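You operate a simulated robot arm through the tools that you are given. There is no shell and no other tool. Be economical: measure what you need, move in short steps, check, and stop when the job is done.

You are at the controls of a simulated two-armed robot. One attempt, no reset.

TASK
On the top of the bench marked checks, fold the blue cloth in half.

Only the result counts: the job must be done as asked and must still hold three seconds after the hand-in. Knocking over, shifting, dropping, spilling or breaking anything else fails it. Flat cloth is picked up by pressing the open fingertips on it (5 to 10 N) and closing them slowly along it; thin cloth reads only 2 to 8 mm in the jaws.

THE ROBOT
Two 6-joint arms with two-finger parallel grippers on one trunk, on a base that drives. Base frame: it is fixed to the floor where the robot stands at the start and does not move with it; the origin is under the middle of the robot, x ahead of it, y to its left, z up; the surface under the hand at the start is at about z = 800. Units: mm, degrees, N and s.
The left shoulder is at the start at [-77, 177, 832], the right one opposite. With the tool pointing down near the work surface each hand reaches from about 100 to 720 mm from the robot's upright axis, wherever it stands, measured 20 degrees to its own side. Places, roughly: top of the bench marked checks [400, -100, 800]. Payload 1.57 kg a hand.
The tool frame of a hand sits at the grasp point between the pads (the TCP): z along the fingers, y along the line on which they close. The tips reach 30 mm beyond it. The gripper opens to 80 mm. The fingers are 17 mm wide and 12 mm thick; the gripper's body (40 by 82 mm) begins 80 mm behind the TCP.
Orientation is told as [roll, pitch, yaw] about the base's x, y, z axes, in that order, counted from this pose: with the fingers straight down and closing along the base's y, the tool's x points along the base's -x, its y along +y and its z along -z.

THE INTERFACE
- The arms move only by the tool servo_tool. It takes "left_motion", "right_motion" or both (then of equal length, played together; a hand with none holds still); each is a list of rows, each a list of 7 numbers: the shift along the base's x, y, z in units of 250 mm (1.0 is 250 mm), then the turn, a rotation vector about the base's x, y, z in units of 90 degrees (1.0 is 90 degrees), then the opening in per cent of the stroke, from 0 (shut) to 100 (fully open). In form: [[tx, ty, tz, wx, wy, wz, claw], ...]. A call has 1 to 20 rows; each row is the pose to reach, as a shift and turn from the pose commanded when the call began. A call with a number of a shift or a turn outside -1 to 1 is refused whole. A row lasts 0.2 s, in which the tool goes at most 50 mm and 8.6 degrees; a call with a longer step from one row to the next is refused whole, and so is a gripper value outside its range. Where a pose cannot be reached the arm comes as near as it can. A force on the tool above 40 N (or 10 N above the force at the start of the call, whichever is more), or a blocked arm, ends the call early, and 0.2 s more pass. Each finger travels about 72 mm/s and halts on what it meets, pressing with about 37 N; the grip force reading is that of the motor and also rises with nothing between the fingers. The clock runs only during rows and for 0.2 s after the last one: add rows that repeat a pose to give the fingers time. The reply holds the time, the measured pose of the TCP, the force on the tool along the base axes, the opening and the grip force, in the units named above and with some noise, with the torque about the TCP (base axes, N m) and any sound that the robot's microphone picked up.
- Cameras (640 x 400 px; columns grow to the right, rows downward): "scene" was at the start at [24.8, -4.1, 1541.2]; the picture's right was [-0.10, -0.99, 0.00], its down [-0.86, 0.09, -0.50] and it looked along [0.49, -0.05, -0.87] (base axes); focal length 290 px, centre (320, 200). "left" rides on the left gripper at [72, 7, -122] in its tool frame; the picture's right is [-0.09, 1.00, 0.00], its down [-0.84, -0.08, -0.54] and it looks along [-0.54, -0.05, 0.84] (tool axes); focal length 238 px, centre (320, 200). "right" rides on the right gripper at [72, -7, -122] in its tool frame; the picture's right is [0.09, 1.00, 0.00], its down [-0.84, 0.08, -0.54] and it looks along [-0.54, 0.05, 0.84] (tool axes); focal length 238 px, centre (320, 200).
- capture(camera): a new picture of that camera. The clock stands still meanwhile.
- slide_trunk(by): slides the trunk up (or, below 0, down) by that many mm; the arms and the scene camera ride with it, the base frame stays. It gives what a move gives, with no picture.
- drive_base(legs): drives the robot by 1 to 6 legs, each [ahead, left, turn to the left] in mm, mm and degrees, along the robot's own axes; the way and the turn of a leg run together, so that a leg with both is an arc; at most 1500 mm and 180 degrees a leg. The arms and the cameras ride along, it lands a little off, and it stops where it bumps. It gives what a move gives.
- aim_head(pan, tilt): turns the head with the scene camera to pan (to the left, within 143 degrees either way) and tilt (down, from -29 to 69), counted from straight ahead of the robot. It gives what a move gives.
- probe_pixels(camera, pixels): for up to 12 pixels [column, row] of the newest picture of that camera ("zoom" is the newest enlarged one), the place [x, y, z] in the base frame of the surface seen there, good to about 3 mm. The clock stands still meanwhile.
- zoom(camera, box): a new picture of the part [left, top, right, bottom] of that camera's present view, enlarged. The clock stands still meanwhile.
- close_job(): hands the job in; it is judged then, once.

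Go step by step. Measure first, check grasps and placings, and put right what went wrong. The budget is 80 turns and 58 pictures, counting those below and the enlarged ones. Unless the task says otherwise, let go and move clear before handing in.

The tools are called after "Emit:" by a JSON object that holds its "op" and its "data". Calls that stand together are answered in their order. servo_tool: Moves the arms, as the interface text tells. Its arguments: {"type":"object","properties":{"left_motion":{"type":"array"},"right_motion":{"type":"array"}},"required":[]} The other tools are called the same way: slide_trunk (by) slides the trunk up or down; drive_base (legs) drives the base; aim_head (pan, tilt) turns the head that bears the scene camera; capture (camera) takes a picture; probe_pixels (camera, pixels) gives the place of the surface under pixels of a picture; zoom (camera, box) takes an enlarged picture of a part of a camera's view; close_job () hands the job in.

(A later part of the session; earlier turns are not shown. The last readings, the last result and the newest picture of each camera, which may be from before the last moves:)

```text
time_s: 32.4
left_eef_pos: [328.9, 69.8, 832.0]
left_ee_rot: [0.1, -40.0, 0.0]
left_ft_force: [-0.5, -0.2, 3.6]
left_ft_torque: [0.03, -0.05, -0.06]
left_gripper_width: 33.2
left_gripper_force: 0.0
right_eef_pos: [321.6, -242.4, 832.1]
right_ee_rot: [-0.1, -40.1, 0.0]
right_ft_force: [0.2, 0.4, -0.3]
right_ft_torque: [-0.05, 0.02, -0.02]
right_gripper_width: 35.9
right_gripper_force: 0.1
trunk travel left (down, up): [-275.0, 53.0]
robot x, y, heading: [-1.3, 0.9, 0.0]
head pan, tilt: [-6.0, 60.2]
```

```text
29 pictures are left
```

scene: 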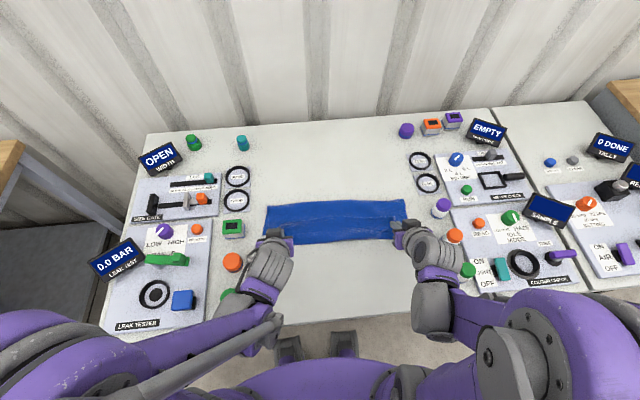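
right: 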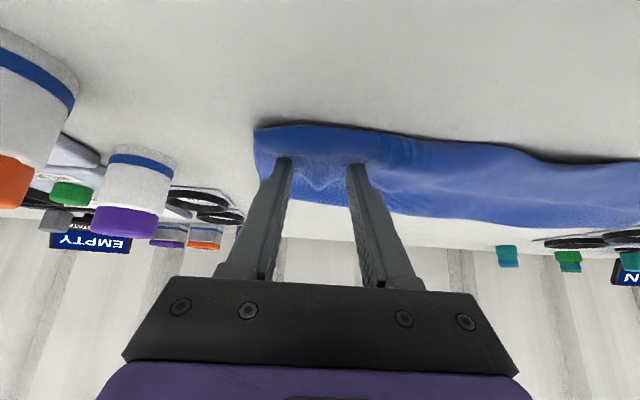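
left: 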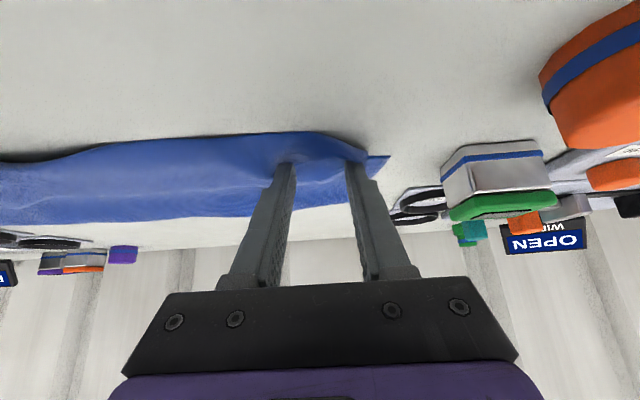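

Gathers spread nicely. Withdraw along the finger axis, then up, so the scene camera can see.

Emit:
{"op": "servo_tool", "data": {"left_motion": [[-0.025, 0, 0.03, 0, 0, 0, 45], [-0.077, 0, 0.092, 0, 0, 0, 45], [-0.15, 0, 0.18, 0, 0, 0, 45], [-0.2, 0, 0.3, 0, 0, 0, 45], [-0.2, 0, 0.45, 0, 0, 0, 45], [-0.2, 0, 0.6, 0, 0.05, 0, 45], [-0.2, 0, 0.6, 0, 0.05, 0, 45]], "right_motion": [[-0.025, 0, 0.03, 0, 0, 0, 45], [-0.077, 0, 0.092, 0, 0, 0, 45], [-0.15, 0, 0.18, 0, 0, 0, 45], [-0.2, 0, 0.3, 0, 0, 0, 45], [-0.2, 0, 0.45, 0, 0, 0, 45], [-0.2, 0, 0.6, 0, 0.05, 0, 45], [-0.2, 0, 0.6, 0, 0.05, 0, 45]]}}

Emit:
{"op": "zoom", "data": {"camera": "scene", "box": [220, 170, 460, 320]}}

Emit:
{"op": "capture", "data": {"camera": "left"}}

Emit:
{"op": "capture", "data": {"camera": "right"}}

```text
time_s: 34.0
left_eef_pos: [280.1, 68.8, 980.0]
left_ee_rot: [0.0, -35.5, 0.0]
left_ft_force: [-0.1, 0.4, 1.1]
left_ft_torque: [-0.01, 0.0, -0.01]
left_gripper_width: 35.9
left_gripper_force: 0.1
right_eef_pos: [268.9, -244.6, 980.9]
right_ee_rot: [0.0, -35.4, 0.1]
right_ft_force: [0.9, 0.1, -0.1]
right_ft_torque: [0.03, -0.01, 0.01]
right_gripper_width: 36.3
right_gripper_force: 0.0
trunk travel left (down, up): [-275.0, 53.0]
robot x, y, heading: [2.1, 0.7, -0.0]
head pan, tilt: [-6.0, 60.2]
```

```text
2.67 times, centred on (340, 245) of scene
```

zoom: 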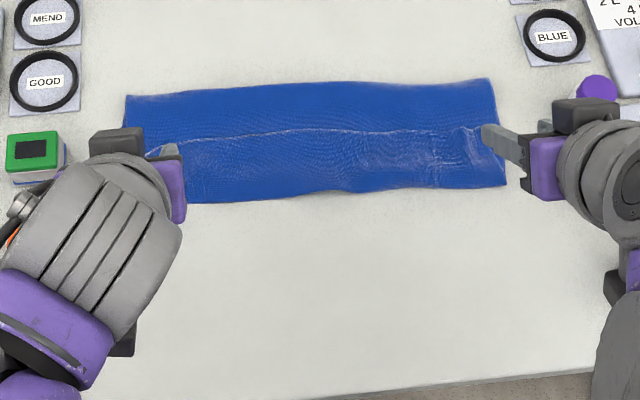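

```text
27 pictures are left
```

left: 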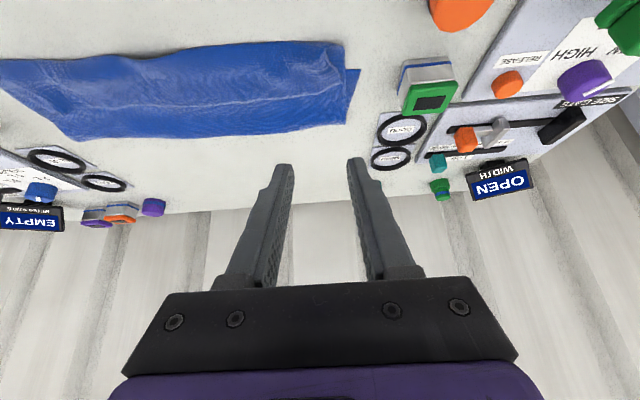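

```text
26 pictures are left
```

right: 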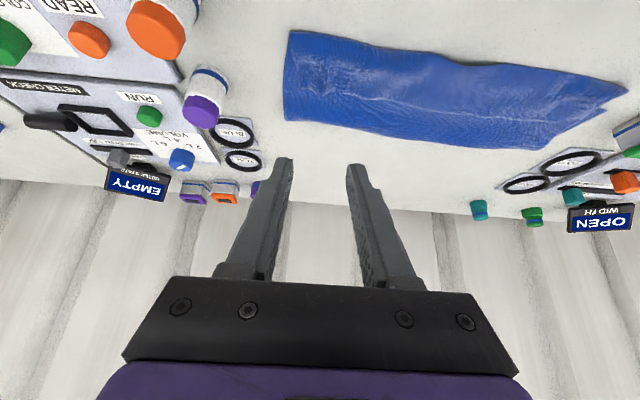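

The cloth looks folded cleanly in half. I'll measure its extents and heights, with a wider view.

Emit:
{"op": "probe_pixels", "data": {"camera": "left", "pixels": [[345, 123], [343, 50], [210, 133], [90, 138], [200, 50], [350, 75], [359, 70], [200, 100], [270, 128], [280, 70], [270, 100], [150, 110]]}}

Emit:
{"op": "probe_pixels", "data": {"camera": "right", "pixels": [[286, 118], [290, 35], [400, 135], [500, 148], [420, 56], [340, 80], [400, 100], [360, 122], [480, 110], [622, 90], [540, 75], [330, 120]]}}

Emit:
{"op": "zoom", "data": {"camera": "left", "box": [240, 20, 400, 140]}}

```text
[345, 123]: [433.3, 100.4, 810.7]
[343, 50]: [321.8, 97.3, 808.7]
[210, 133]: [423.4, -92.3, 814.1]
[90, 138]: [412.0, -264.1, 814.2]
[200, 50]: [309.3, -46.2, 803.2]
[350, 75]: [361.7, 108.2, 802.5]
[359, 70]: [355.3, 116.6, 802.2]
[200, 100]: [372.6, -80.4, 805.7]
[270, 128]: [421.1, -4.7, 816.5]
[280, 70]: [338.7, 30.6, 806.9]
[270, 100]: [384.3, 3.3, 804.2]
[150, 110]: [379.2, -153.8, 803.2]
```

```text
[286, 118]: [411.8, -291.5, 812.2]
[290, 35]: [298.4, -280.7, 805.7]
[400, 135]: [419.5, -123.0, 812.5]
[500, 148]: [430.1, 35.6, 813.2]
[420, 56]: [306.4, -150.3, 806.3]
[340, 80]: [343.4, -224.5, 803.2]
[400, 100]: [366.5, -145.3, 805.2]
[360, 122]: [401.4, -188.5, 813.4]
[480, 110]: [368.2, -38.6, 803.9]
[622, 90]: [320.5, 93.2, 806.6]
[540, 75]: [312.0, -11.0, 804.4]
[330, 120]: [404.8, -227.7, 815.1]
```

```text
3.33 times, centred on (320, 80) of left
```

zoom: 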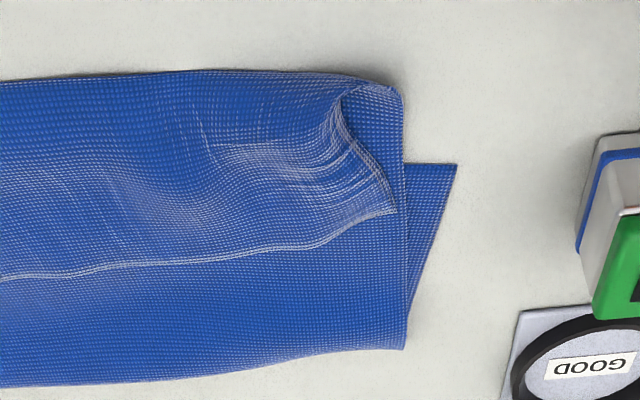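

Closer look: the strip is only ~120 mm wide. The hem (light line at zoom row ~250) sits on top at x≈385, with the upper layer bulged to x≈310, so the fold isn't right. I'll bring both hands upright above the hem flap and look closely before re-gripping it.

Emit:
{"op": "servo_tool", "data": {"left_motion": [[0.06, -0.006, 0, 0, 0.07, 0, 50], [0.12, -0.012, 0, 0, 0.14, 0, 50], [0.18, -0.018, -0.06, 0, 0.21, 0, 50], [0.24, -0.024, -0.12, 0, 0.28, 0, 50], [0.3, -0.03, -0.22, 0, 0.35, 0, 50], [0.36, -0.036, -0.3, 0, 0.394, 0, 50], [0.36, -0.036, -0.3, 0, 0.394, 0, 50]], "right_motion": [[0.06, -0.002, 0, 0, 0.07, 0, 50], [0.12, -0.004, 0, 0, 0.14, 0, 50], [0.18, -0.006, -0.06, 0, 0.21, 0, 50], [0.24, -0.008, -0.12, 0, 0.28, 0, 50], [0.3, -0.01, -0.22, 0, 0.35, 0, 50], [0.36, -0.012, -0.3, 0, 0.394, 0, 50], [0.36, -0.012, -0.3, 0, 0.394, 0, 50]]}}

Emit:
{"op": "capture", "data": {"camera": "left"}}

Emit:
{"op": "capture", "data": {"camera": "right"}}

```text
time_s: 35.6
left_eef_pos: [368.3, 59.2, 905.8]
left_ee_rot: [-0.1, -0.1, 0.0]
left_ft_force: [0.1, -0.6, 0.0]
left_ft_torque: [-0.01, 0.01, 0.0]
left_gripper_width: 40.0
left_gripper_force: 0.0
right_eef_pos: [360.2, -244.8, 907.6]
right_ee_rot: [0.1, -0.2, 0.1]
right_ft_force: [-0.6, 0.5, 0.8]
right_ft_torque: [0.0, -0.02, -0.01]
right_gripper_width: 40.0
right_gripper_force: 0.1
trunk travel left (down, up): [-275.0, 53.0]
robot x, y, heading: [-2.3, -1.8, 0.0]
head pan, tilt: [-6.0, 60.2]
```

```text
24 pictures are left
```

left: 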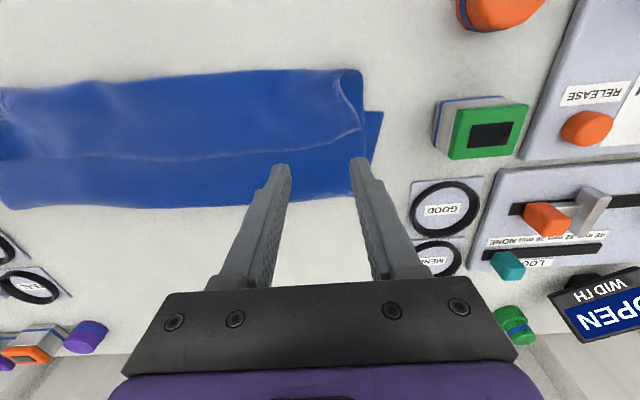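

```text
23 pictures are left
```

right: 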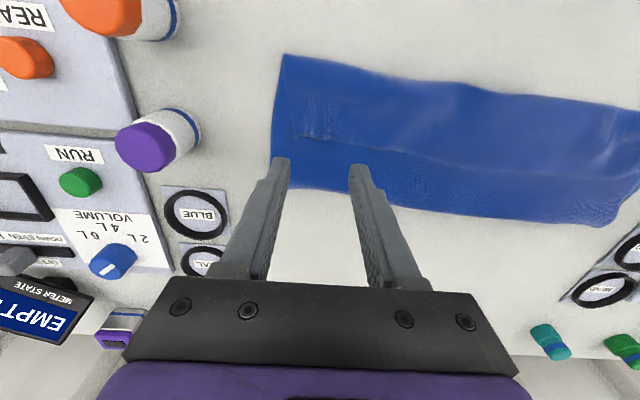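

The hem line runs at left-view row ~150 ((120,158)–(360,128)) and in the right view around row 135–160. I'll zoom on both.

Emit:
{"op": "zoom", "data": {"camera": "right", "box": [260, 40, 460, 220]}}

Emit:
{"op": "probe_pixels", "data": {"camera": "left", "pixels": [[358, 128], [330, 143], [290, 151], [240, 155], [180, 158], [300, 73], [345, 72], [380, 112], [300, 110], [300, 195], [366, 150], [280, 120]]}}

Emit:
{"op": "probe_pixels", "data": {"camera": "zoom", "pixels": [[120, 340], [250, 340], [200, 250], [350, 380], [450, 390], [200, 100]]}}

```text
2.22 times, centred on (360, 130) of right
```

zoom: 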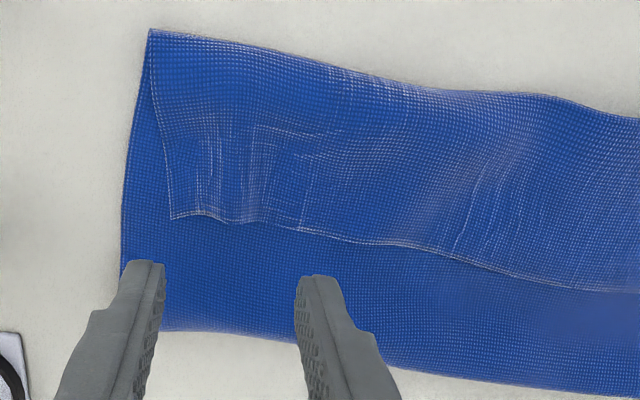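

```text
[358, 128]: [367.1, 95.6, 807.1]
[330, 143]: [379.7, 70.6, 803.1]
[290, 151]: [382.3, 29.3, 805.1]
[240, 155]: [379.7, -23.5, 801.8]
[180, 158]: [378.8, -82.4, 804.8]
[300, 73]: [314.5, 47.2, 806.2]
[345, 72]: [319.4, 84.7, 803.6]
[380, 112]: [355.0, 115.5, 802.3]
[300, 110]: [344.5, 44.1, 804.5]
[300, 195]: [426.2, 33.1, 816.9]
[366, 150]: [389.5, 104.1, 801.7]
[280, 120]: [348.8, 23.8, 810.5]
```

```text
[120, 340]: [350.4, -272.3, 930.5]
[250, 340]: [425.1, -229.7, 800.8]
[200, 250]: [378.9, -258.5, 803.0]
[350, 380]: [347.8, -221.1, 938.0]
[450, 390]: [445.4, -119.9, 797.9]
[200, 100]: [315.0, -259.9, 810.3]
```

Clear picture: flap hem at x≈380 left (corner ~(370,96)) and x≈365 right (corner ~(363,-271)). Move over (364,58) and (350,-237) and descend to just above.

Emit:
{"op": "servo_tool", "data": {"left_motion": [[-0.016, -0.004, -0.1, 0, 0, 0, 50], [-0.016, -0.004, -0.2, 0, 0, 0, 50], [-0.016, -0.004, -0.26, 0, 0, 0, 50], [-0.016, -0.004, -0.276, 0, 0, 0, 50], [-0.016, -0.004, -0.276, 0, 0, 0, 50]], "right_motion": [[-0.04, 0.032, -0.1, 0, 0, 0, 50], [-0.04, 0.032, -0.2, 0, 0, 0, 50], [-0.04, 0.032, -0.26, 0, 0, 0, 50], [-0.04, 0.032, -0.276, 0, 0, 0, 50], [-0.04, 0.032, -0.276, 0, 0, 0, 50]]}}

```text
time_s: 36.8
left_eef_pos: [363.9, 59.2, 835.4]
left_ee_rot: [0.1, -0.1, 0.0]
left_ft_force: [-0.7, -0.1, -0.6]
left_ft_torque: [0.0, 0.02, -0.02]
left_gripper_width: 39.8
left_gripper_force: 0.0
right_eef_pos: [350.9, -238.2, 838.0]
right_ee_rot: [0.0, -0.1, -0.1]
right_ft_force: [0.5, -1.0, 0.4]
right_ft_torque: [0.01, -0.01, 0.0]
right_gripper_width: 39.9
right_gripper_force: 0.1
trunk travel left (down, up): [-275.0, 53.0]
robot x, y, heading: [0.5, 0.7, -0.2]
head pan, tilt: [-6.0, 60.2]
```

Emit:
{"op": "servo_tool", "data": {"left_motion": [[0, 0, -0.006, 0, 0, 0, 50], [0, 0, -0.008, 0, 0, 0, 50], [0, 0, -0.008, 0, 0, 0, 50]], "right_motion": [[0, 0, -0.008, 0, 0, 0, 50], [0, 0, -0.012, 0, 0, 0, 50], [0, 0, -0.012, 0, 0, 0, 50]]}}

```text
time_s: 37.6
left_eef_pos: [364.8, 58.6, 834.5]
left_ee_rot: [-0.1, 0.0, 0.0]
left_ft_force: [-1.0, -0.5, 1.1]
left_ft_torque: [0.01, -0.01, -0.01]
left_gripper_width: 40.1
left_gripper_force: 0.0
right_eef_pos: [350.6, -237.4, 836.9]
right_ee_rot: [0.0, 0.0, -0.1]
right_ft_force: [-0.9, -0.2, 1.0]
right_ft_torque: [0.0, 0.0, -0.01]
right_gripper_width: 39.9
right_gripper_force: 0.1
trunk travel left (down, up): [-275.0, 53.0]
robot x, y, heading: [0.8, 0.7, 0.1]
head pan, tilt: [-6.0, 60.2]
```

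Forces ~1 N; press a further 1 mm.

Emit:
{"op": "servo_tool", "data": {"left_motion": [[0, 0, -0.004, 0, 0, 0, 50], [0, 0, -0.004, 0, 0, 0, 50], [0, 0, -0.004, 0, 0, 0, 50]], "right_motion": [[0, 0, -0.004, 0, 0, 0, 50], [0, 0, -0.006, 0, 0, 0, 50], [0, 0, -0.006, 0, 0, 0, 50]]}}

```text
time_s: 38.4
left_eef_pos: [365.4, 58.3, 833.9]
left_ee_rot: [0.0, -0.1, -0.1]
left_ft_force: [0.3, 0.4, 2.3]
left_ft_torque: [0.05, -0.02, -0.02]
left_gripper_width: 40.2
left_gripper_force: 0.0
right_eef_pos: [350.7, -238.4, 833.9]
right_ee_rot: [0.1, -0.1, -0.1]
right_ft_force: [0.3, 0.6, 2.2]
right_ft_torque: [-0.01, 0.04, 0.01]
right_gripper_width: 40.0
right_gripper_force: 0.1
trunk travel left (down, up): [-275.0, 53.0]
robot x, y, heading: [1.9, 0.7, -0.0]
head pan, tilt: [-6.0, 60.2]
```

2.3 N each; press 0.6 mm more.

Emit:
{"op": "servo_tool", "data": {"left_motion": [[0, 0, -0.0028, 0, 0, 0, 50], [0, 0, -0.0028, 0, 0, 0, 50], [0, 0, -0.0028, 0, 0, 0, 50]], "right_motion": [[0, 0, -0.0028, 0, 0, 0, 50], [0, 0, -0.0028, 0, 0, 0, 50], [0, 0, -0.0028, 0, 0, 0, 50]]}}

```text
time_s: 39.2
left_eef_pos: [364.9, 58.6, 833.2]
left_ee_rot: [0.0, -0.2, 0.1]
left_ft_force: [1.9, -1.4, 8.9]
left_ft_torque: [0.04, 0.0, 0.0]
left_gripper_width: 39.9
left_gripper_force: 0.0
right_eef_pos: [350.6, -237.4, 833.9]
right_ee_rot: [-0.1, -0.2, 0.0]
right_ft_force: [0.2, -0.1, 4.4]
right_ft_torque: [-0.06, 0.0, -0.02]
right_gripper_width: 39.8
right_gripper_force: 0.0
trunk travel left (down, up): [-275.0, 53.0]
robot x, y, heading: [1.8, -0.8, 0.2]
head pan, tilt: [-6.0, 60.2]
```

Left 8.9 N, right 4.4 N; add 0.3 mm on the right and close slowly to half.

Emit:
{"op": "servo_tool", "data": {"left_motion": [[0, 0, 0, 0, 0, 0, 48], [0, 0, 0, 0, 0, 0, 46], [0, 0, 0, 0, 0, 0, 44], [0, 0, 0, 0, 0, 0, 42], [0, 0, 0, 0, 0, 0, 40], [0, 0, 0, 0, 0, 0, 38], [0, 0, 0, 0, 0, 0, 36], [0, 0, 0, 0, 0, 0, 34], [0, 0, 0, 0, 0, 0, 32], [0, 0, 0, 0, 0, 0, 30]], "right_motion": [[0, 0, -0.0016, 0, 0, 0, 50], [0, 0, -0.0016, 0, 0, 0, 48], [0, 0, -0.0016, 0, 0, 0, 46], [0, 0, -0.0016, 0, 0, 0, 44], [0, 0, -0.0016, 0, 0, 0, 42], [0, 0, -0.0016, 0, 0, 0, 40], [0, 0, -0.0016, 0, 0, 0, 38], [0, 0, -0.0016, 0, 0, 0, 36], [0, 0, -0.0016, 0, 0, 0, 34], [0, 0, -0.0016, 0, 0, 0, 32]]}}

Emit:
{"op": "capture", "data": {"camera": "left"}}

Emit:
{"op": "capture", "data": {"camera": "right"}}

```text
time_s: 41.4
left_eef_pos: [363.7, 58.5, 833.3]
left_ee_rot: [0.0, -0.2, 0.1]
left_ft_force: [0.0, 1.0, 8.5]
left_ft_torque: [0.06, 0.03, -0.01]
left_gripper_width: 24.7
left_gripper_force: 0.2
right_eef_pos: [350.1, -237.5, 834.4]
right_ee_rot: [0.0, -0.1, 0.1]
right_ft_force: [0.3, -0.9, 9.7]
right_ft_torque: [-0.05, -0.01, -0.01]
right_gripper_width: 26.1
right_gripper_force: 0.4
trunk travel left (down, up): [-275.0, 53.0]
robot x, y, heading: [1.7, -0.9, 0.3]
head pan, tilt: [-6.0, 60.2]
```

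```text
21 pictures are left
```

left: 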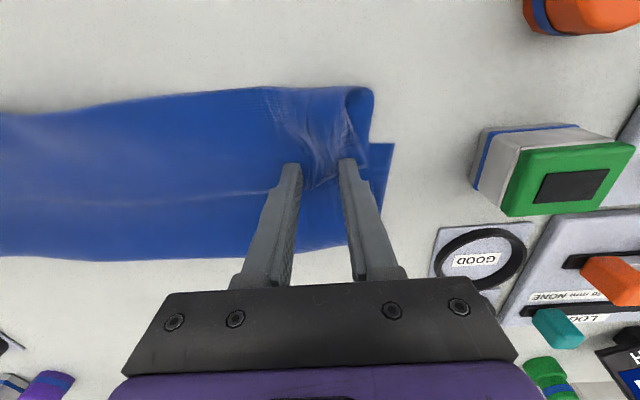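

```text
20 pictures are left
```

right: 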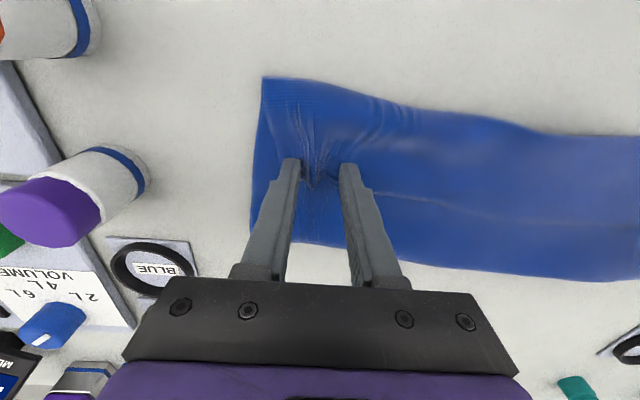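

Both are gathering the flap. Finish closing.

Emit:
{"op": "servo_tool", "data": {"left_motion": [[0, 0, 0, 0, 0, 0, 28], [0, 0, 0, 0, 0, 0, 26], [0, 0, 0, 0, 0, 0, 24], [0, 0, 0, 0, 0, 0, 22], [0, 0, 0, 0, 0, 0, 20], [0, 0, 0, 0, 0, 0, 18], [0, 0, 0, 0, 0, 0, 16], [0, 0, 0, 0, 0, 0, 14], [0, 0, 0, 0, 0, 0, 12], [0, 0, 0, 0, 0, 0, 10], [0, 0, 0, 0, 0, 0, 8], [0, 0, 0, 0, 0, 0, 6], [0, 0, 0, 0, 0, 0, 4], [0, 0, 0, 0, 0, 0, 2], [0, 0, 0, 0, 0, 0, 0], [0, 0, 0, 0, 0, 0, 0], [0, 0, 0, 0, 0, 0, 0]], "right_motion": [[0, 0, 0, 0, 0, 0, 30], [0, 0, 0, 0, 0, 0, 28], [0, 0, 0, 0, 0, 0, 26], [0, 0, 0, 0, 0, 0, 24], [0, 0, 0, 0, 0, 0, 22], [0, 0, 0, 0, 0, 0, 20], [0, 0, 0, 0, 0, 0, 18], [0, 0, 0, 0, 0, 0, 16], [0, 0, 0, 0, 0, 0, 14], [0, 0, 0, 0, 0, 0, 12], [0, 0, 0, 0, 0, 0, 10], [0, 0, 0, 0, 0, 0, 8], [0, 0, 0, 0, 0, 0, 6], [0, 0, 0, 0, 0, 0, 4], [0, 0, 0, 0, 0, 0, 2], [0, 0, 0, 0, 0, 0, 0], [0, 0, 0, 0, 0, 0, 0]]}}

```text
time_s: 45.0
left_eef_pos: [365.1, 58.9, 834.0]
left_ee_rot: [0.0, -0.2, 0.1]
left_ft_force: [-0.4, -7.2, 7.4]
left_ft_torque: [-0.22, 0.07, -0.13]
left_gripper_width: 2.7
left_gripper_force: 24.3
right_eef_pos: [349.7, -237.9, 833.6]
right_ee_rot: [0.1, -0.1, 0.0]
right_ft_force: [1.2, 8.3, 8.0]
right_ft_torque: [0.19, 0.02, 0.05]
right_gripper_width: 2.6
right_gripper_force: 24.0
trunk travel left (down, up): [-275.0, 53.0]
robot x, y, heading: [0.5, -0.2, -0.1]
head pan, tilt: [-6.0, 60.2]
```

Widths 2.7/2.6 mm: one layer's ridge, as before. Lift 60 mm easing inward and look.

Emit:
{"op": "servo_tool", "data": {"left_motion": [[0, -0.016, 0.05, 0, 0, 0, 0], [0, -0.016, 0.12, 0, 0, 0, 0], [0, -0.016, 0.18, 0, 0, 0, 0], [0, -0.016, 0.24, 0, 0, 0, 0], [0, -0.016, 0.24, 0, 0, 0, 0]], "right_motion": [[0, 0.016, 0.05, 0, 0, 0, 0], [0, 0.016, 0.12, 0, 0, 0, 0], [0, 0.016, 0.18, 0, 0, 0, 0], [0, 0.016, 0.24, 0, 0, 0, 0], [0, 0.016, 0.24, 0, 0, 0, 0]]}}

Emit:
{"op": "capture", "data": {"camera": "left"}}

Emit:
{"op": "capture", "data": {"camera": "right"}}

```text
time_s: 46.2
left_eef_pos: [365.3, 54.6, 892.9]
left_ee_rot: [0.1, -0.1, 0.0]
left_ft_force: [-0.3, -1.2, 0.1]
left_ft_torque: [-0.04, 0.02, -0.02]
left_gripper_width: 2.4
left_gripper_force: 23.6
right_eef_pos: [349.8, -234.6, 891.3]
right_ee_rot: [-0.1, 0.0, -0.1]
right_ft_force: [-0.5, 0.9, 0.6]
right_ft_torque: [0.03, -0.01, -0.03]
right_gripper_width: 2.3
right_gripper_force: 24.4
trunk travel left (down, up): [-275.0, 53.0]
robot x, y, heading: [-1.1, 0.9, -0.2]
head pan, tilt: [-6.0, 60.2]
```

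```text
19 pictures are left
```

left: 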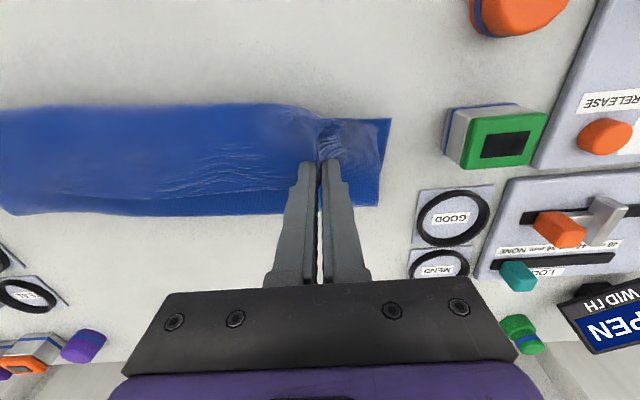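

```text
18 pictures are left
```

right: 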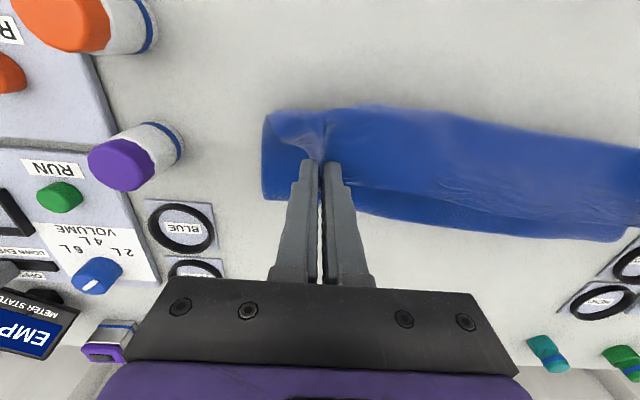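

Only the flap is lifted, hanging cleanly. Lift higher and swing back over to x≈530 so the crease unrolls to the middle, then look.

Emit:
{"op": "servo_tool", "data": {"left_motion": [[0.06, 0, 0.14, 0, 0, 0, 0], [0.14, 0, 0.28, 0, 0, 0, 0], [0.25, 0, 0.32, 0, 0, 0, 0], [0.37, 0, 0.32, 0, 0, 0, 0], [0.5, 0, 0.3, 0, 0, 0, 0], [0.62, 0, 0.26, 0, 0, 0, 0], [0.72, 0, 0.2, 0, 0, 0, 0], [0.72, 0, 0.2, 0, 0, 0, 0]], "right_motion": [[0.06, 0, 0.14, 0, 0, 0, 0], [0.14, 0, 0.28, 0, 0, 0, 0], [0.25, 0, 0.32, 0, 0, 0, 0], [0.37, 0, 0.32, 0, 0, 0, 0], [0.5, 0, 0.3, 0, 0, 0, 0], [0.62, 0, 0.26, 0, 0, 0, 0], [0.72, 0, 0.2, 0, 0, 0, 0], [0.72, 0, 0.2, 0, 0, 0, 0]]}}

Emit:
{"op": "capture", "data": {"camera": "scene"}}

Emit:
{"op": "capture", "data": {"camera": "left"}}

```text
time_s: 48.0
left_eef_pos: [544.8, 55.1, 941.8]
left_ee_rot: [-0.1, -0.2, 0.0]
left_ft_force: [-1.0, -1.6, 0.0]
left_ft_torque: [-0.06, -0.01, -0.03]
left_gripper_width: 2.6
left_gripper_force: 24.0
right_eef_pos: [529.1, -233.8, 942.7]
right_ee_rot: [0.0, -0.1, 0.0]
right_ft_force: [0.2, 1.0, 0.5]
right_ft_torque: [0.04, -0.01, 0.0]
right_gripper_width: 2.7
right_gripper_force: 24.2
trunk travel left (down, up): [-275.0, 53.0]
robot x, y, heading: [-2.0, -1.3, -0.2]
head pan, tilt: [-6.0, 60.2]
```

```text
17 pictures are left
```

scene: 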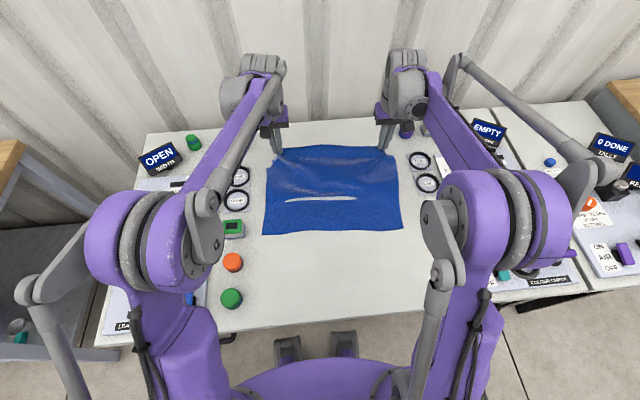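

```text
16 pictures are left
```

left: 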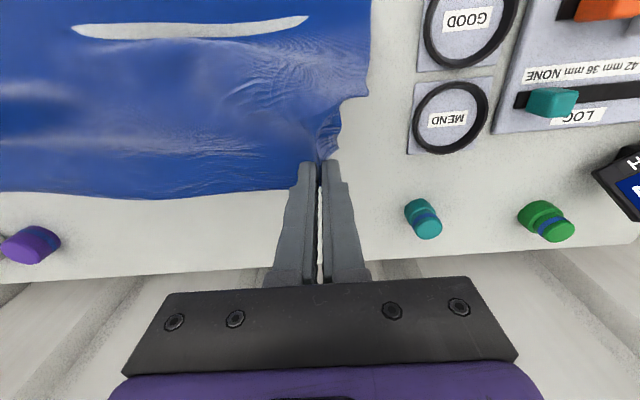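

The cloth is open again with the hands at the far side. Measure where the bottom layer's near edge now lies ((265,233), (330,234), (401,229)).

Emit:
{"op": "probe_pixels", "data": {"camera": "scene", "pixels": [[264, 233], [290, 233], [330, 231], [370, 231], [400, 228], [320, 198], [320, 180], [320, 165], [268, 190], [398, 190]]}}

```text
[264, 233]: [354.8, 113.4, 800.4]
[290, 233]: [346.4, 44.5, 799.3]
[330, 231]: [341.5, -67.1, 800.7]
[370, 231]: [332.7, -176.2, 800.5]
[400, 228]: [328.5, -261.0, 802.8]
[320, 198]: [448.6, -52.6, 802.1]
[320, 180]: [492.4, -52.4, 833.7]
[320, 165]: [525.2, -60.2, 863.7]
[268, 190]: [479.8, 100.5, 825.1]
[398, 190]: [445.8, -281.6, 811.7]
```

Near edge: x≈355 left, ≈328 right. The first time, the lip stayed folded because the hand hadn't tilted enough and came down with slack. This time I take a low, forward-dragging path with 50° tilt, ending just above the table.

Emit:
{"op": "servo_tool", "data": {"left_motion": [[-0.076, 0.005, -0.028, 0, -0.089, 0, 0], [-0.164, 0.01, -0.072, 0, -0.178, 0, 0], [-0.26, 0.015, -0.128, 0, -0.267, 0, 0], [-0.364, 0.02, -0.188, 0, -0.356, 0, 0], [-0.468, 0.025, -0.244, 0, -0.444, 0, 0], [-0.568, 0.03, -0.296, 0, -0.511, 0, 0], [-0.652, 0.035, -0.364, 0, -0.556, 0, 0], [-0.704, 0.04, -0.404, 0, -0.556, 0, 0], [-0.74, 0.04, -0.436, 0, -0.556, 0, 0], [-0.74, 0.04, -0.436, 0, -0.556, 0, 0]], "right_motion": [[-0.078, 0.002, -0.028, 0, -0.089, 0, 0], [-0.167, 0.005, -0.072, 0, -0.178, 0, 0], [-0.265, 0.008, -0.128, 0, -0.267, 0, 0], [-0.371, 0.01, -0.188, 0, -0.356, 0, 0], [-0.477, 0.013, -0.244, 0, -0.444, 0, 0], [-0.579, 0.015, -0.296, 0, -0.511, 0, 0], [-0.665, 0.018, -0.364, 0, -0.556, 0, 0], [-0.718, 0.02, -0.404, 0, -0.556, 0, 0], [-0.756, 0.02, -0.436, 0, -0.556, 0, 0], [-0.756, 0.02, -0.436, 0, -0.556, 0, 0]]}}

Emit:
{"op": "zoom", "data": {"camera": "scene", "box": [220, 150, 460, 300]}}

Emit:
{"op": "capture", "data": {"camera": "left"}}

```text
time_s: 50.2
left_eef_pos: [360.2, 63.1, 837.0]
left_ee_rot: [0.0, -50.1, 0.0]
left_ft_force: [2.1, -4.2, 3.9]
left_ft_torque: [-0.06, -0.06, -0.13]
left_gripper_width: 2.5
left_gripper_force: 23.7
left hand out of reach, approached as far as the arm can: row 9
right_eef_pos: [349.1, -228.5, 846.5]
right_ee_rot: [-0.1, -50.1, 0.1]
right_ft_force: [0.4, 3.9, -0.4]
right_ft_torque: [0.07, -0.02, 0.11]
right_gripper_width: 2.7
right_gripper_force: 24.2
right hand out of reach, approached as far as the arm can: row 8, 9, 10
trunk travel left (down, up): [-275.0, 53.0]
robot x, y, heading: [0.1, -0.6, 0.1]
head pan, tilt: [-6.0, 60.2]
```

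```text
2.67 times, centred on (340, 225) of scene
```

zoom: 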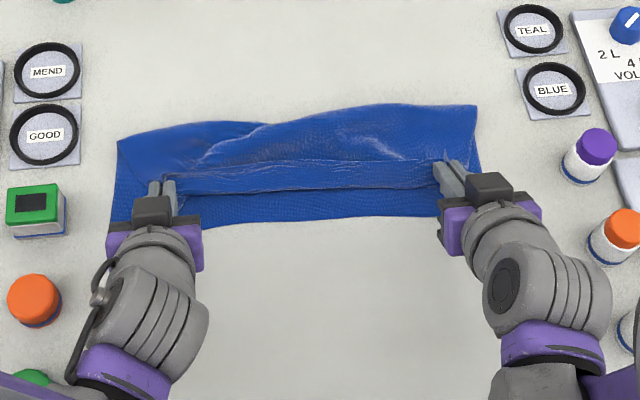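

```text
14 pictures are left
```

left: 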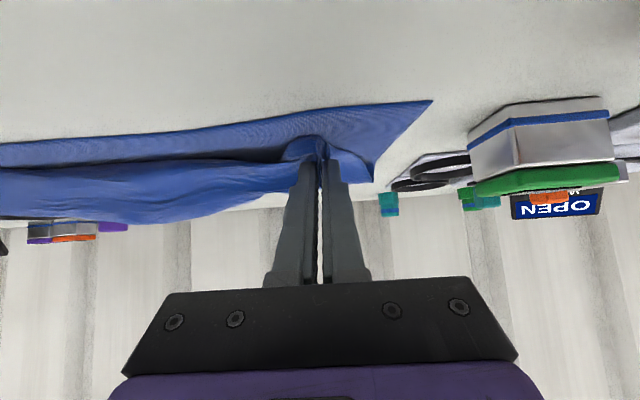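

Much better: the fold front lies ~35 mm short of the near edge with only a ~30 mm lip on top (hem at zoom row 165). That leaves just the lip to turn out. I release slowly and withdraw along the finger axis.

Emit:
{"op": "servo_tool", "data": {"left_motion": [[0, 0, 0, 0, 0, 0, 6], [0, 0, 0, 0, 0, 0, 12], [0, 0, 0, 0, 0, 0, 18], [0, 0, 0, 0, 0, 0, 24], [0, 0, 0, 0, 0, 0, 30], [0, 0, 0, 0, 0, 0, 36], [0, 0, 0, 0, 0, 0, 42], [-0.04, 0, 0.034, 0, 0, 0, 42], [-0.1, 0, 0.084, 0, 0, 0, 42], [-0.16, 0, 0.16, 0, 0.05, 0, 42], [-0.16, 0, 0.3, 0, 0.14, 0, 42], [-0.16, 0, 0.45, 0, 0.23, 0, 42], [-0.1, 0, 0.5, 0, 0.32, 0, 42], [-0.05, 0, 0.5, 0, 0.41, 0, 42], [-0.02, 0, 0.5, 0, 0.5, 0, 42], [0, 0, 0.5, 0, 0.556, 0, 42]], "right_motion": [[0, 0, 0, 0, 0, 0, 6], [0, 0, 0, 0, 0, 0, 12], [0, 0, 0, 0, 0, 0, 18], [0, 0, 0, 0, 0, 0, 24], [0, 0, 0, 0, 0, 0, 30], [0, 0, 0, 0, 0, 0, 36], [0, 0, 0, 0, 0, 0, 42], [-0.04, 0, 0.034, 0, 0, 0, 42], [-0.1, 0, 0.084, 0, 0, 0, 42], [-0.16, 0, 0.16, 0, 0.05, 0, 42], [-0.16, 0, 0.3, 0, 0.14, 0, 42], [-0.16, 0, 0.45, 0, 0.23, 0, 42], [-0.1, 0, 0.5, 0, 0.32, 0, 42], [-0.05, 0, 0.5, 0, 0.41, 0, 42], [-0.02, 0, 0.5, 0, 0.5, 0, 42], [0, 0, 0.5, 0, 0.556, 0, 42]]}}

Emit:
{"op": "capture", "data": {"camera": "left"}}

Emit:
{"op": "capture", "data": {"camera": "right"}}

```text
time_s: 53.6
left_eef_pos: [360.3, 64.3, 959.9]
left_ee_rot: [0.0, -0.1, 0.0]
left_ft_force: [-0.3, 0.5, 0.2]
left_ft_torque: [0.0, 0.0, 0.01]
left_gripper_width: 33.6
left_gripper_force: 0.0
right_eef_pos: [351.3, -230.0, 972.9]
right_ee_rot: [0.0, 0.2, 0.0]
right_ft_force: [0.1, -1.1, -0.3]
right_ft_torque: [0.01, 0.01, 0.04]
right_gripper_width: 33.7
right_gripper_force: 0.0
trunk travel left (down, up): [-275.0, 53.0]
robot x, y, heading: [2.1, -0.0, 0.1]
head pan, tilt: [-6.0, 60.2]
```

```text
13 pictures are left
```

left: 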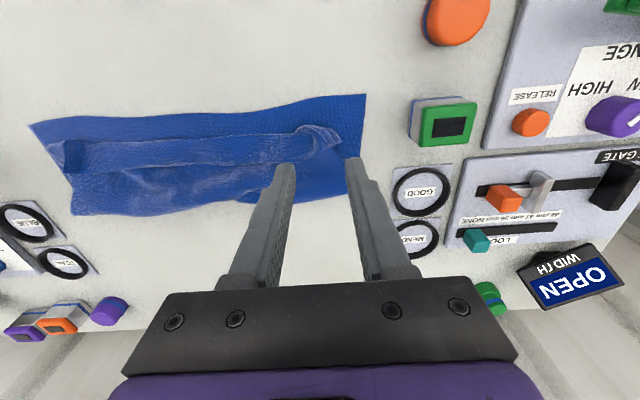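

```text
12 pictures are left
```

right: 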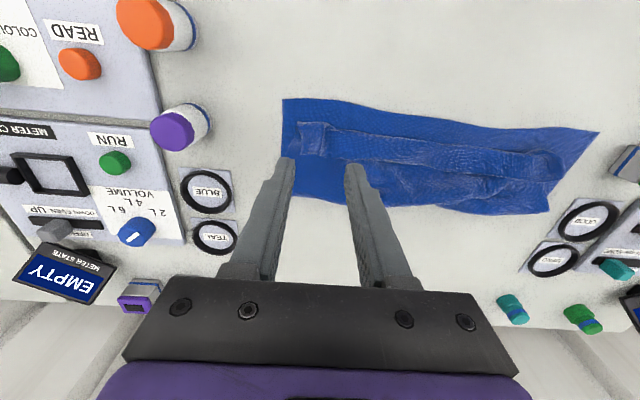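

The flap strip lies on top with its hem toward the crease. One zoom to locate it precisely.

Emit:
{"op": "zoom", "data": {"camera": "left", "box": [20, 70, 390, 230]}}

Emit:
{"op": "probe_pixels", "data": {"camera": "left", "pixels": [[364, 97], [360, 150], [335, 140], [300, 128], [250, 137], [250, 160], [150, 165], [65, 150], [70, 172], [30, 125], [72, 213], [180, 112]]}}

Emit:
{"op": "probe_pixels", "data": {"camera": "right", "pixels": [[284, 100], [300, 123], [326, 123], [300, 153], [326, 155], [380, 137], [380, 160], [450, 143], [450, 165], [530, 155], [400, 110], [545, 213]]}}

```text
1.73 times, centred on (205, 150) of left
```

zoom: 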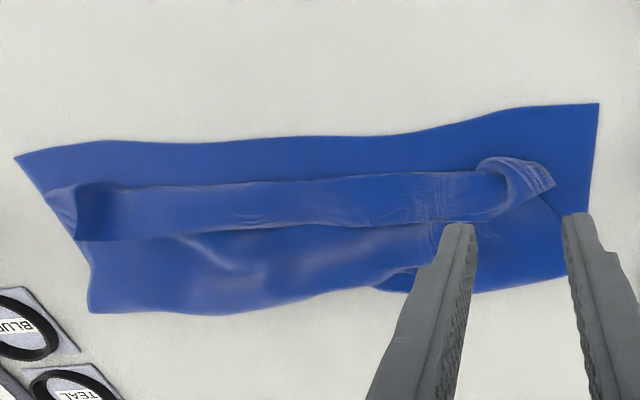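

```text
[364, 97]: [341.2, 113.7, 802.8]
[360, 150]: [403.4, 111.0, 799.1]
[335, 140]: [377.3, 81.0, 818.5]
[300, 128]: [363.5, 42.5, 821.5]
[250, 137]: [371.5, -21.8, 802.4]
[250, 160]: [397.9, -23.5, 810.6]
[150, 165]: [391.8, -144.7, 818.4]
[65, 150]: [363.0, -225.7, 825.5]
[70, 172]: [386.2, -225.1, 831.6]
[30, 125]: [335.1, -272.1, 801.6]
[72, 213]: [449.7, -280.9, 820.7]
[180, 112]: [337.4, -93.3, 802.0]
```

```text
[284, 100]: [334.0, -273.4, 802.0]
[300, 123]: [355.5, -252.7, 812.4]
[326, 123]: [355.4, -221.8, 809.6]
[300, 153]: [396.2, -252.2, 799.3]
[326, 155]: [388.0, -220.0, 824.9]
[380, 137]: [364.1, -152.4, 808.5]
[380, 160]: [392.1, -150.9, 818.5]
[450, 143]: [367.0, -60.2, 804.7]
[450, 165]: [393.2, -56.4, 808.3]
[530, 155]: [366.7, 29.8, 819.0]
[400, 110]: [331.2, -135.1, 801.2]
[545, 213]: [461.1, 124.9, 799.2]
```

The flap strip runs at x≈360–398, hem on the +x side, lofted to z≈810–830; near edge of the bottom at x≈337. I'll approach its hem with the hands pre-tilted 25° the other way (so a later 75° turn can flip it outward) at y=25 and y=-195.

Emit:
{"op": "servo_tool", "data": {"left_motion": [[0.034, -0.039, 0, 0, 0.07, 0, 50], [0.068, -0.078, 0, 0, 0.14, 0, 50], [0.1, -0.117, -0.06, 0, 0.21, 0, 50], [0.136, -0.156, -0.16, 0, 0.278, 0, 50], [0.136, -0.156, -0.3, 0, 0.278, 0, 50], [0.136, -0.156, -0.42, 0, 0.278, 0, 50], [0.136, -0.156, -0.42, 0, 0.278, 0, 50]], "right_motion": [[0.034, 0.035, 0, 0, 0.07, 0, 50], [0.068, 0.07, 0, 0, 0.14, 0, 50], [0.1, 0.105, -0.06, 0, 0.21, 0, 50], [0.136, 0.14, -0.18, 0, 0.278, 0, 50], [0.136, 0.14, -0.34, 0, 0.278, 0, 50], [0.136, 0.14, -0.47, 0, 0.278, 0, 50], [0.136, 0.14, -0.47, 0, 0.278, 0, 50]]}}

Emit:
{"op": "capture", "data": {"camera": "left"}}

Emit:
{"op": "capture", "data": {"camera": "right"}}

```text
time_s: 55.2
left_eef_pos: [393.5, 25.5, 856.5]
left_ee_rot: [0.0, 24.9, 0.1]
left_ft_force: [-0.1, 0.6, 0.7]
left_ft_torque: [-0.02, 0.01, 0.01]
left_gripper_width: 40.3
left_gripper_force: 0.0
right_eef_pos: [381.5, -193.6, 855.1]
right_ee_rot: [0.0, 24.9, 0.0]
right_ft_force: [-0.4, -0.6, 0.3]
right_ft_torque: [0.0, -0.01, -0.01]
right_gripper_width: 39.8
right_gripper_force: 0.0
trunk travel left (down, up): [-275.0, 53.0]
robot x, y, heading: [-0.7, -3.9, 0.1]
head pan, tilt: [-6.0, 60.2]
```

```text
10 pictures are left
```

left: 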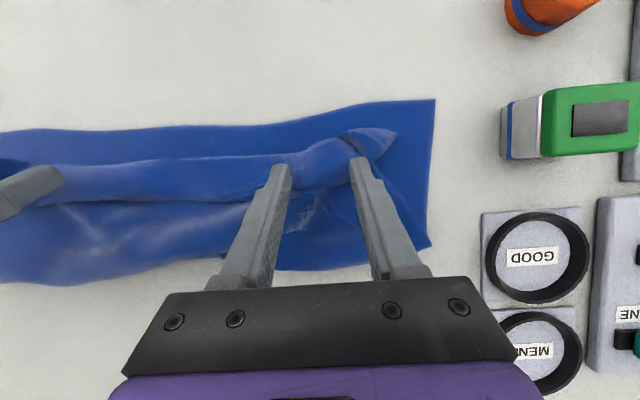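

```text
9 pictures are left
```

right: 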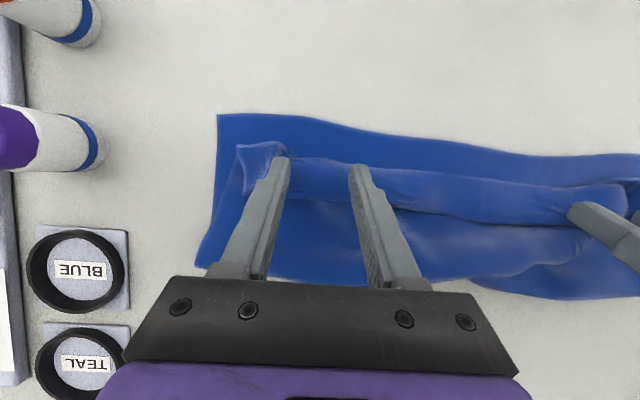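

Tips sit above the strip's hem on both sides. Descend to contact.

Emit:
{"op": "servo_tool", "data": {"left_motion": [[0, 0, -0.04, 0, 0, 0, 50], [0, 0, -0.076, 0, 0, 0, 50], [0, 0, -0.084, 0, 0, 0, 50], [0, 0, -0.084, 0, 0, 0, 50]], "right_motion": [[0, 0, -0.04, 0, 0, 0, 50], [0, 0, -0.07, 0, 0, 0, 50], [0, 0, -0.078, 0, 0, 0, 50], [0, 0, -0.078, 0, 0, 0, 50]]}}

```text
time_s: 56.2
left_eef_pos: [393.7, 24.9, 833.7]
left_ee_rot: [-0.1, 24.9, 0.0]
left_ft_force: [3.6, 0.5, 12.6]
left_ft_torque: [0.09, 0.0, -0.03]
left_gripper_width: 40.2
left_gripper_force: 0.2
right_eef_pos: [382.2, -195.2, 835.3]
right_ee_rot: [0.0, 24.9, -0.1]
right_ft_force: [-1.5, -0.2, -0.1]
right_ft_torque: [-0.01, -0.01, -0.01]
right_gripper_width: 39.8
right_gripper_force: 0.0
trunk travel left (down, up): [-275.0, 53.0]
robot x, y, heading: [-0.4, -3.6, 0.2]
head pan, tilt: [-6.0, 60.2]
```

Left 12.6 N; right not yet. Lower right 1.5 mm, ease left slightly.

Emit:
{"op": "servo_tool", "data": {"left_motion": [[0, 0, 0.001, 0, 0, 0, 50], [0, 0, 0.001, 0, 0, 0, 50], [0, 0, 0.001, 0, 0, 0, 50]], "right_motion": [[0, 0, -0.004, 0, 0, 0, 50], [0, 0, -0.006, 0, 0, 0, 50], [0, 0, -0.006, 0, 0, 0, 50]]}}

```text
time_s: 57.0
left_eef_pos: [394.3, 25.1, 833.8]
left_ee_rot: [0.0, 24.9, 0.1]
left_ft_force: [3.2, -0.5, 13.6]
left_ft_torque: [0.08, 0.02, -0.02]
left_gripper_width: 40.2
left_gripper_force: 0.3
right_eef_pos: [382.8, -194.5, 834.6]
right_ee_rot: [-0.1, 24.9, 0.1]
right_ft_force: [0.0, 0.6, 6.1]
right_ft_torque: [-0.08, 0.01, -0.04]
right_gripper_width: 39.4
right_gripper_force: 0.1
trunk travel left (down, up): [-275.0, 53.0]
robot x, y, heading: [-0.7, -0.8, -0.1]
head pan, tilt: [-6.0, 60.2]
```

Right 6 N, left 13.6 N. Trim (left up 0.2, right down 0.1 mm) and close slowly all the way.

Emit:
{"op": "servo_tool", "data": {"left_motion": [[0, 0, 0.001, 0, 0, 0, 47], [0, 0, 0.001, 0, 0, 0, 44], [0, 0, 0.001, 0, 0, 0, 41], [0, 0, 0.001, 0, 0, 0, 38], [0, 0, 0.001, 0, 0, 0, 35], [0, 0, 0.001, 0, 0, 0, 32], [0, 0, 0.001, 0, 0, 0, 29], [0, 0, 0.001, 0, 0, 0, 26], [0, 0, 0.001, 0, 0, 0, 23], [0, 0, 0.001, 0, 0, 0, 20], [0, 0, 0.001, 0, 0, 0, 17], [0, 0, 0.001, 0, 0, 0, 14], [0, 0, 0.001, 0, 0, 0, 11], [0, 0, 0.001, 0, 0, 0, 8], [0, 0, 0.001, 0, 0, 0, 5], [0, 0, 0.001, 0, 0, 0, 2], [0, 0, 0.001, 0, 0, 0, 0], [0, 0, 0.001, 0, 0, 0, 0], [0, 0, 0.001, 0, 0, 0, 0]], "right_motion": [[0, 0, -0.0006, 0, 0, 0, 47], [0, 0, -0.0006, 0, 0, 0, 44], [0, 0, -0.0006, 0, 0, 0, 41], [0, 0, -0.0006, 0, 0, 0, 38], [0, 0, -0.0006, 0, 0, 0, 35], [0, 0, -0.0006, 0, 0, 0, 32], [0, 0, -0.0006, 0, 0, 0, 29], [0, 0, -0.0006, 0, 0, 0, 26], [0, 0, -0.0006, 0, 0, 0, 23], [0, 0, -0.0006, 0, 0, 0, 20], [0, 0, -0.0006, 0, 0, 0, 17], [0, 0, -0.0006, 0, 0, 0, 14], [0, 0, -0.0006, 0, 0, 0, 11], [0, 0, -0.0006, 0, 0, 0, 8], [0, 0, -0.0006, 0, 0, 0, 5], [0, 0, -0.0006, 0, 0, 0, 2], [0, 0, -0.0006, 0, 0, 0, 0], [0, 0, -0.0006, 0, 0, 0, 0], [0, 0, -0.0006, 0, 0, 0, 0]]}}

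```text
time_s: 61.0
left_eef_pos: [392.9, 24.4, 834.3]
left_ee_rot: [0.0, 24.9, 0.0]
left_ft_force: [0.1, -2.0, 5.7]
left_ft_torque: [-0.06, 0.05, -0.04]
left_gripper_width: 4.6
left_gripper_force: 24.5
right_eef_pos: [382.5, -194.6, 833.9]
right_ee_rot: [-0.1, 25.0, 0.0]
right_ft_force: [0.1, 0.3, 13.4]
right_ft_torque: [0.01, 0.03, -0.01]
right_gripper_width: 0.2
right_gripper_force: 21.5
trunk travel left (down, up): [-275.0, 53.0]
robot x, y, heading: [1.6, -1.7, -0.2]
head pan, tilt: [-6.0, 60.2]
```

Right slipped (0.2 mm); left reads 4.6 mm — possibly two layers. Lift the left 30 mm, open and raise the right, and look.

Emit:
{"op": "servo_tool", "data": {"left_motion": [[0, 0, 0.04, 0, 0, 0, 0], [0, 0, 0.08, 0, 0, 0, 0], [0, 0, 0.12, 0, 0, 0, 0], [0, 0, 0.12, 0, 0, 0, 0]], "right_motion": [[0, 0, 0.04, 0, 0, 0, 0], [0, 0, 0.08, 0, 0, 0, 50], [0, 0, 0.12, 0, 0, 0, 50], [0, 0, 0.12, 0, 0, 0, 50]]}}

Emit:
{"op": "capture", "data": {"camera": "left"}}

```text
time_s: 62.0
left_eef_pos: [394.0, 25.5, 863.6]
left_ee_rot: [0.0, 25.0, -0.1]
left_ft_force: [0.2, -0.1, 0.7]
left_ft_torque: [0.0, 0.04, -0.03]
left_gripper_width: 4.4
left_gripper_force: 25.4
right_eef_pos: [382.1, -193.0, 863.6]
right_ee_rot: [0.0, 25.0, 0.1]
right_ft_force: [0.2, 0.7, -0.7]
right_ft_torque: [0.02, 0.02, -0.01]
right_gripper_width: 40.0
right_gripper_force: 0.0
trunk travel left (down, up): [-275.0, 53.0]
robot x, y, heading: [-1.6, -0.4, 0.2]
head pan, tilt: [-6.0, 60.2]
```

```text
8 pictures are left
```

left: 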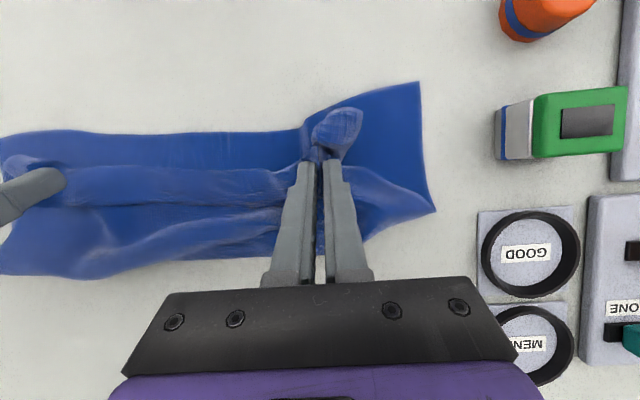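

The left hand picked up several layers, so I put it back down, open it, and bring both hands upright for a fresh look.

Emit:
{"op": "servo_tool", "data": {"left_motion": [[0, 0, -0.05, 0, 0, 0, 0], [0, 0, -0.1, 0, 0, 0, 0], [0, 0, -0.112, 0, 0, 0, 8], [0, 0, -0.112, 0, 0, 0, 16], [0, 0, -0.112, 0, 0, 0, 24], [0, 0, -0.112, 0, 0, 0, 32], [0, 0, -0.112, 0, 0, 0, 40], [0, 0, -0.112, 0, 0, 0, 46], [0, 0, 0, 0, 0, 0, 46], [-0.06, 0.05, 0.15, 0, -0.07, 0, 46], [-0.12, 0.1, 0.3, 0, -0.14, 0, 46], [-0.16, 0.14, 0.4, 0, -0.21, 0, 46], [-0.16, 0.14, 0.4, 0, -0.278, 0, 46], [-0.16, 0.14, 0.4, 0, -0.278, 0, 46]], "right_motion": [[0, 0, 0, 0, 0, 0, 50], [0, 0, 0, 0, 0, 0, 50], [0, 0, 0, 0, 0, 0, 50], [0, 0, 0, 0, 0, 0, 50], [0, 0, 0, 0, 0, 0, 50], [0, 0, 0, 0, 0, 0, 50], [0, 0, 0, 0, 0, 0, 50], [0, 0, 0, 0, 0, 0, 50], [0, 0, 0, 0, 0, 0, 50], [-0.05, -0.05, 0.15, 0, -0.07, 0, 46], [-0.1, -0.1, 0.3, 0, -0.14, 0, 46], [-0.14, -0.14, 0.4, 0, -0.21, 0, 46], [-0.14, -0.14, 0.4, 0, -0.278, 0, 46], [-0.14, -0.14, 0.4, 0, -0.278, 0, 46]]}}

Emit:
{"op": "zoom", "data": {"camera": "left", "box": [0, 40, 400, 230]}}

Emit:
{"op": "zoom", "data": {"camera": "right", "box": [240, 40, 640, 230]}}

```text
time_s: 65.0
left_eef_pos: [353.7, 61.2, 963.8]
left_ee_rot: [0.0, -0.1, -0.1]
left_ft_force: [-0.1, -0.5, -0.4]
left_ft_torque: [-0.03, 0.01, 0.0]
left_gripper_width: 36.8
left_gripper_force: 0.0
right_eef_pos: [349.1, -229.9, 965.0]
right_ee_rot: [0.1, -0.1, 0.0]
right_ft_force: [-0.9, 0.4, 0.3]
right_ft_torque: [0.0, 0.0, 0.0]
right_gripper_width: 37.2
right_gripper_force: 0.0
trunk travel left (down, up): [-275.0, 53.0]
robot x, y, heading: [-0.4, -0.5, 0.2]
head pan, tilt: [-6.0, 60.2]
```

```text
1.60 times, centred on (200, 135) of left
```

zoom: 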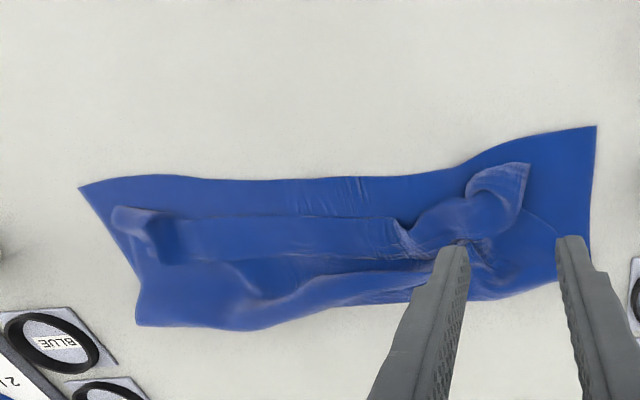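

```text
1.60 times, centred on (440, 135) of right
```

zoom: 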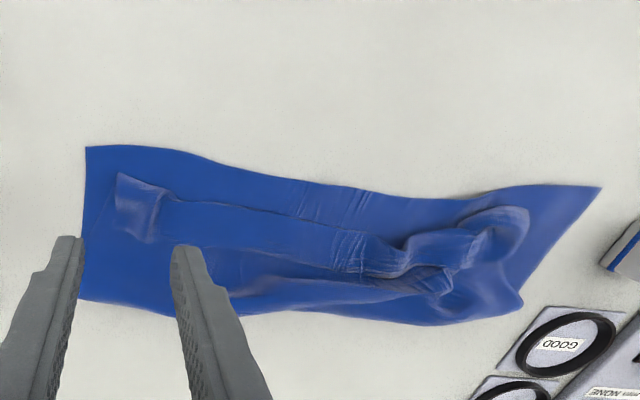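

The two corner flags stick up and out: right zoom (140,205) for the right one and (510,225) for the left one. Probe them.

Emit:
{"op": "probe_pixels", "data": {"camera": "zoom", "pixels": [[118, 178], [135, 205], [150, 238], [165, 200], [200, 205], [525, 215], [500, 215], [470, 212], [515, 245], [440, 250], [300, 260], [300, 220]]}}

```text
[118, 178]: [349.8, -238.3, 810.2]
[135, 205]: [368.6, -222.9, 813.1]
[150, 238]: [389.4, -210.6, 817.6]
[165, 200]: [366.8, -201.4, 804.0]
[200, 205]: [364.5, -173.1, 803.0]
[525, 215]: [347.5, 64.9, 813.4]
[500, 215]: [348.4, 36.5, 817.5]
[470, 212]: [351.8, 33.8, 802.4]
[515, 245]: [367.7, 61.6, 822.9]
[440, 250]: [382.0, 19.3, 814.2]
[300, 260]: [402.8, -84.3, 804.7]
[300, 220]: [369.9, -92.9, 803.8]
```

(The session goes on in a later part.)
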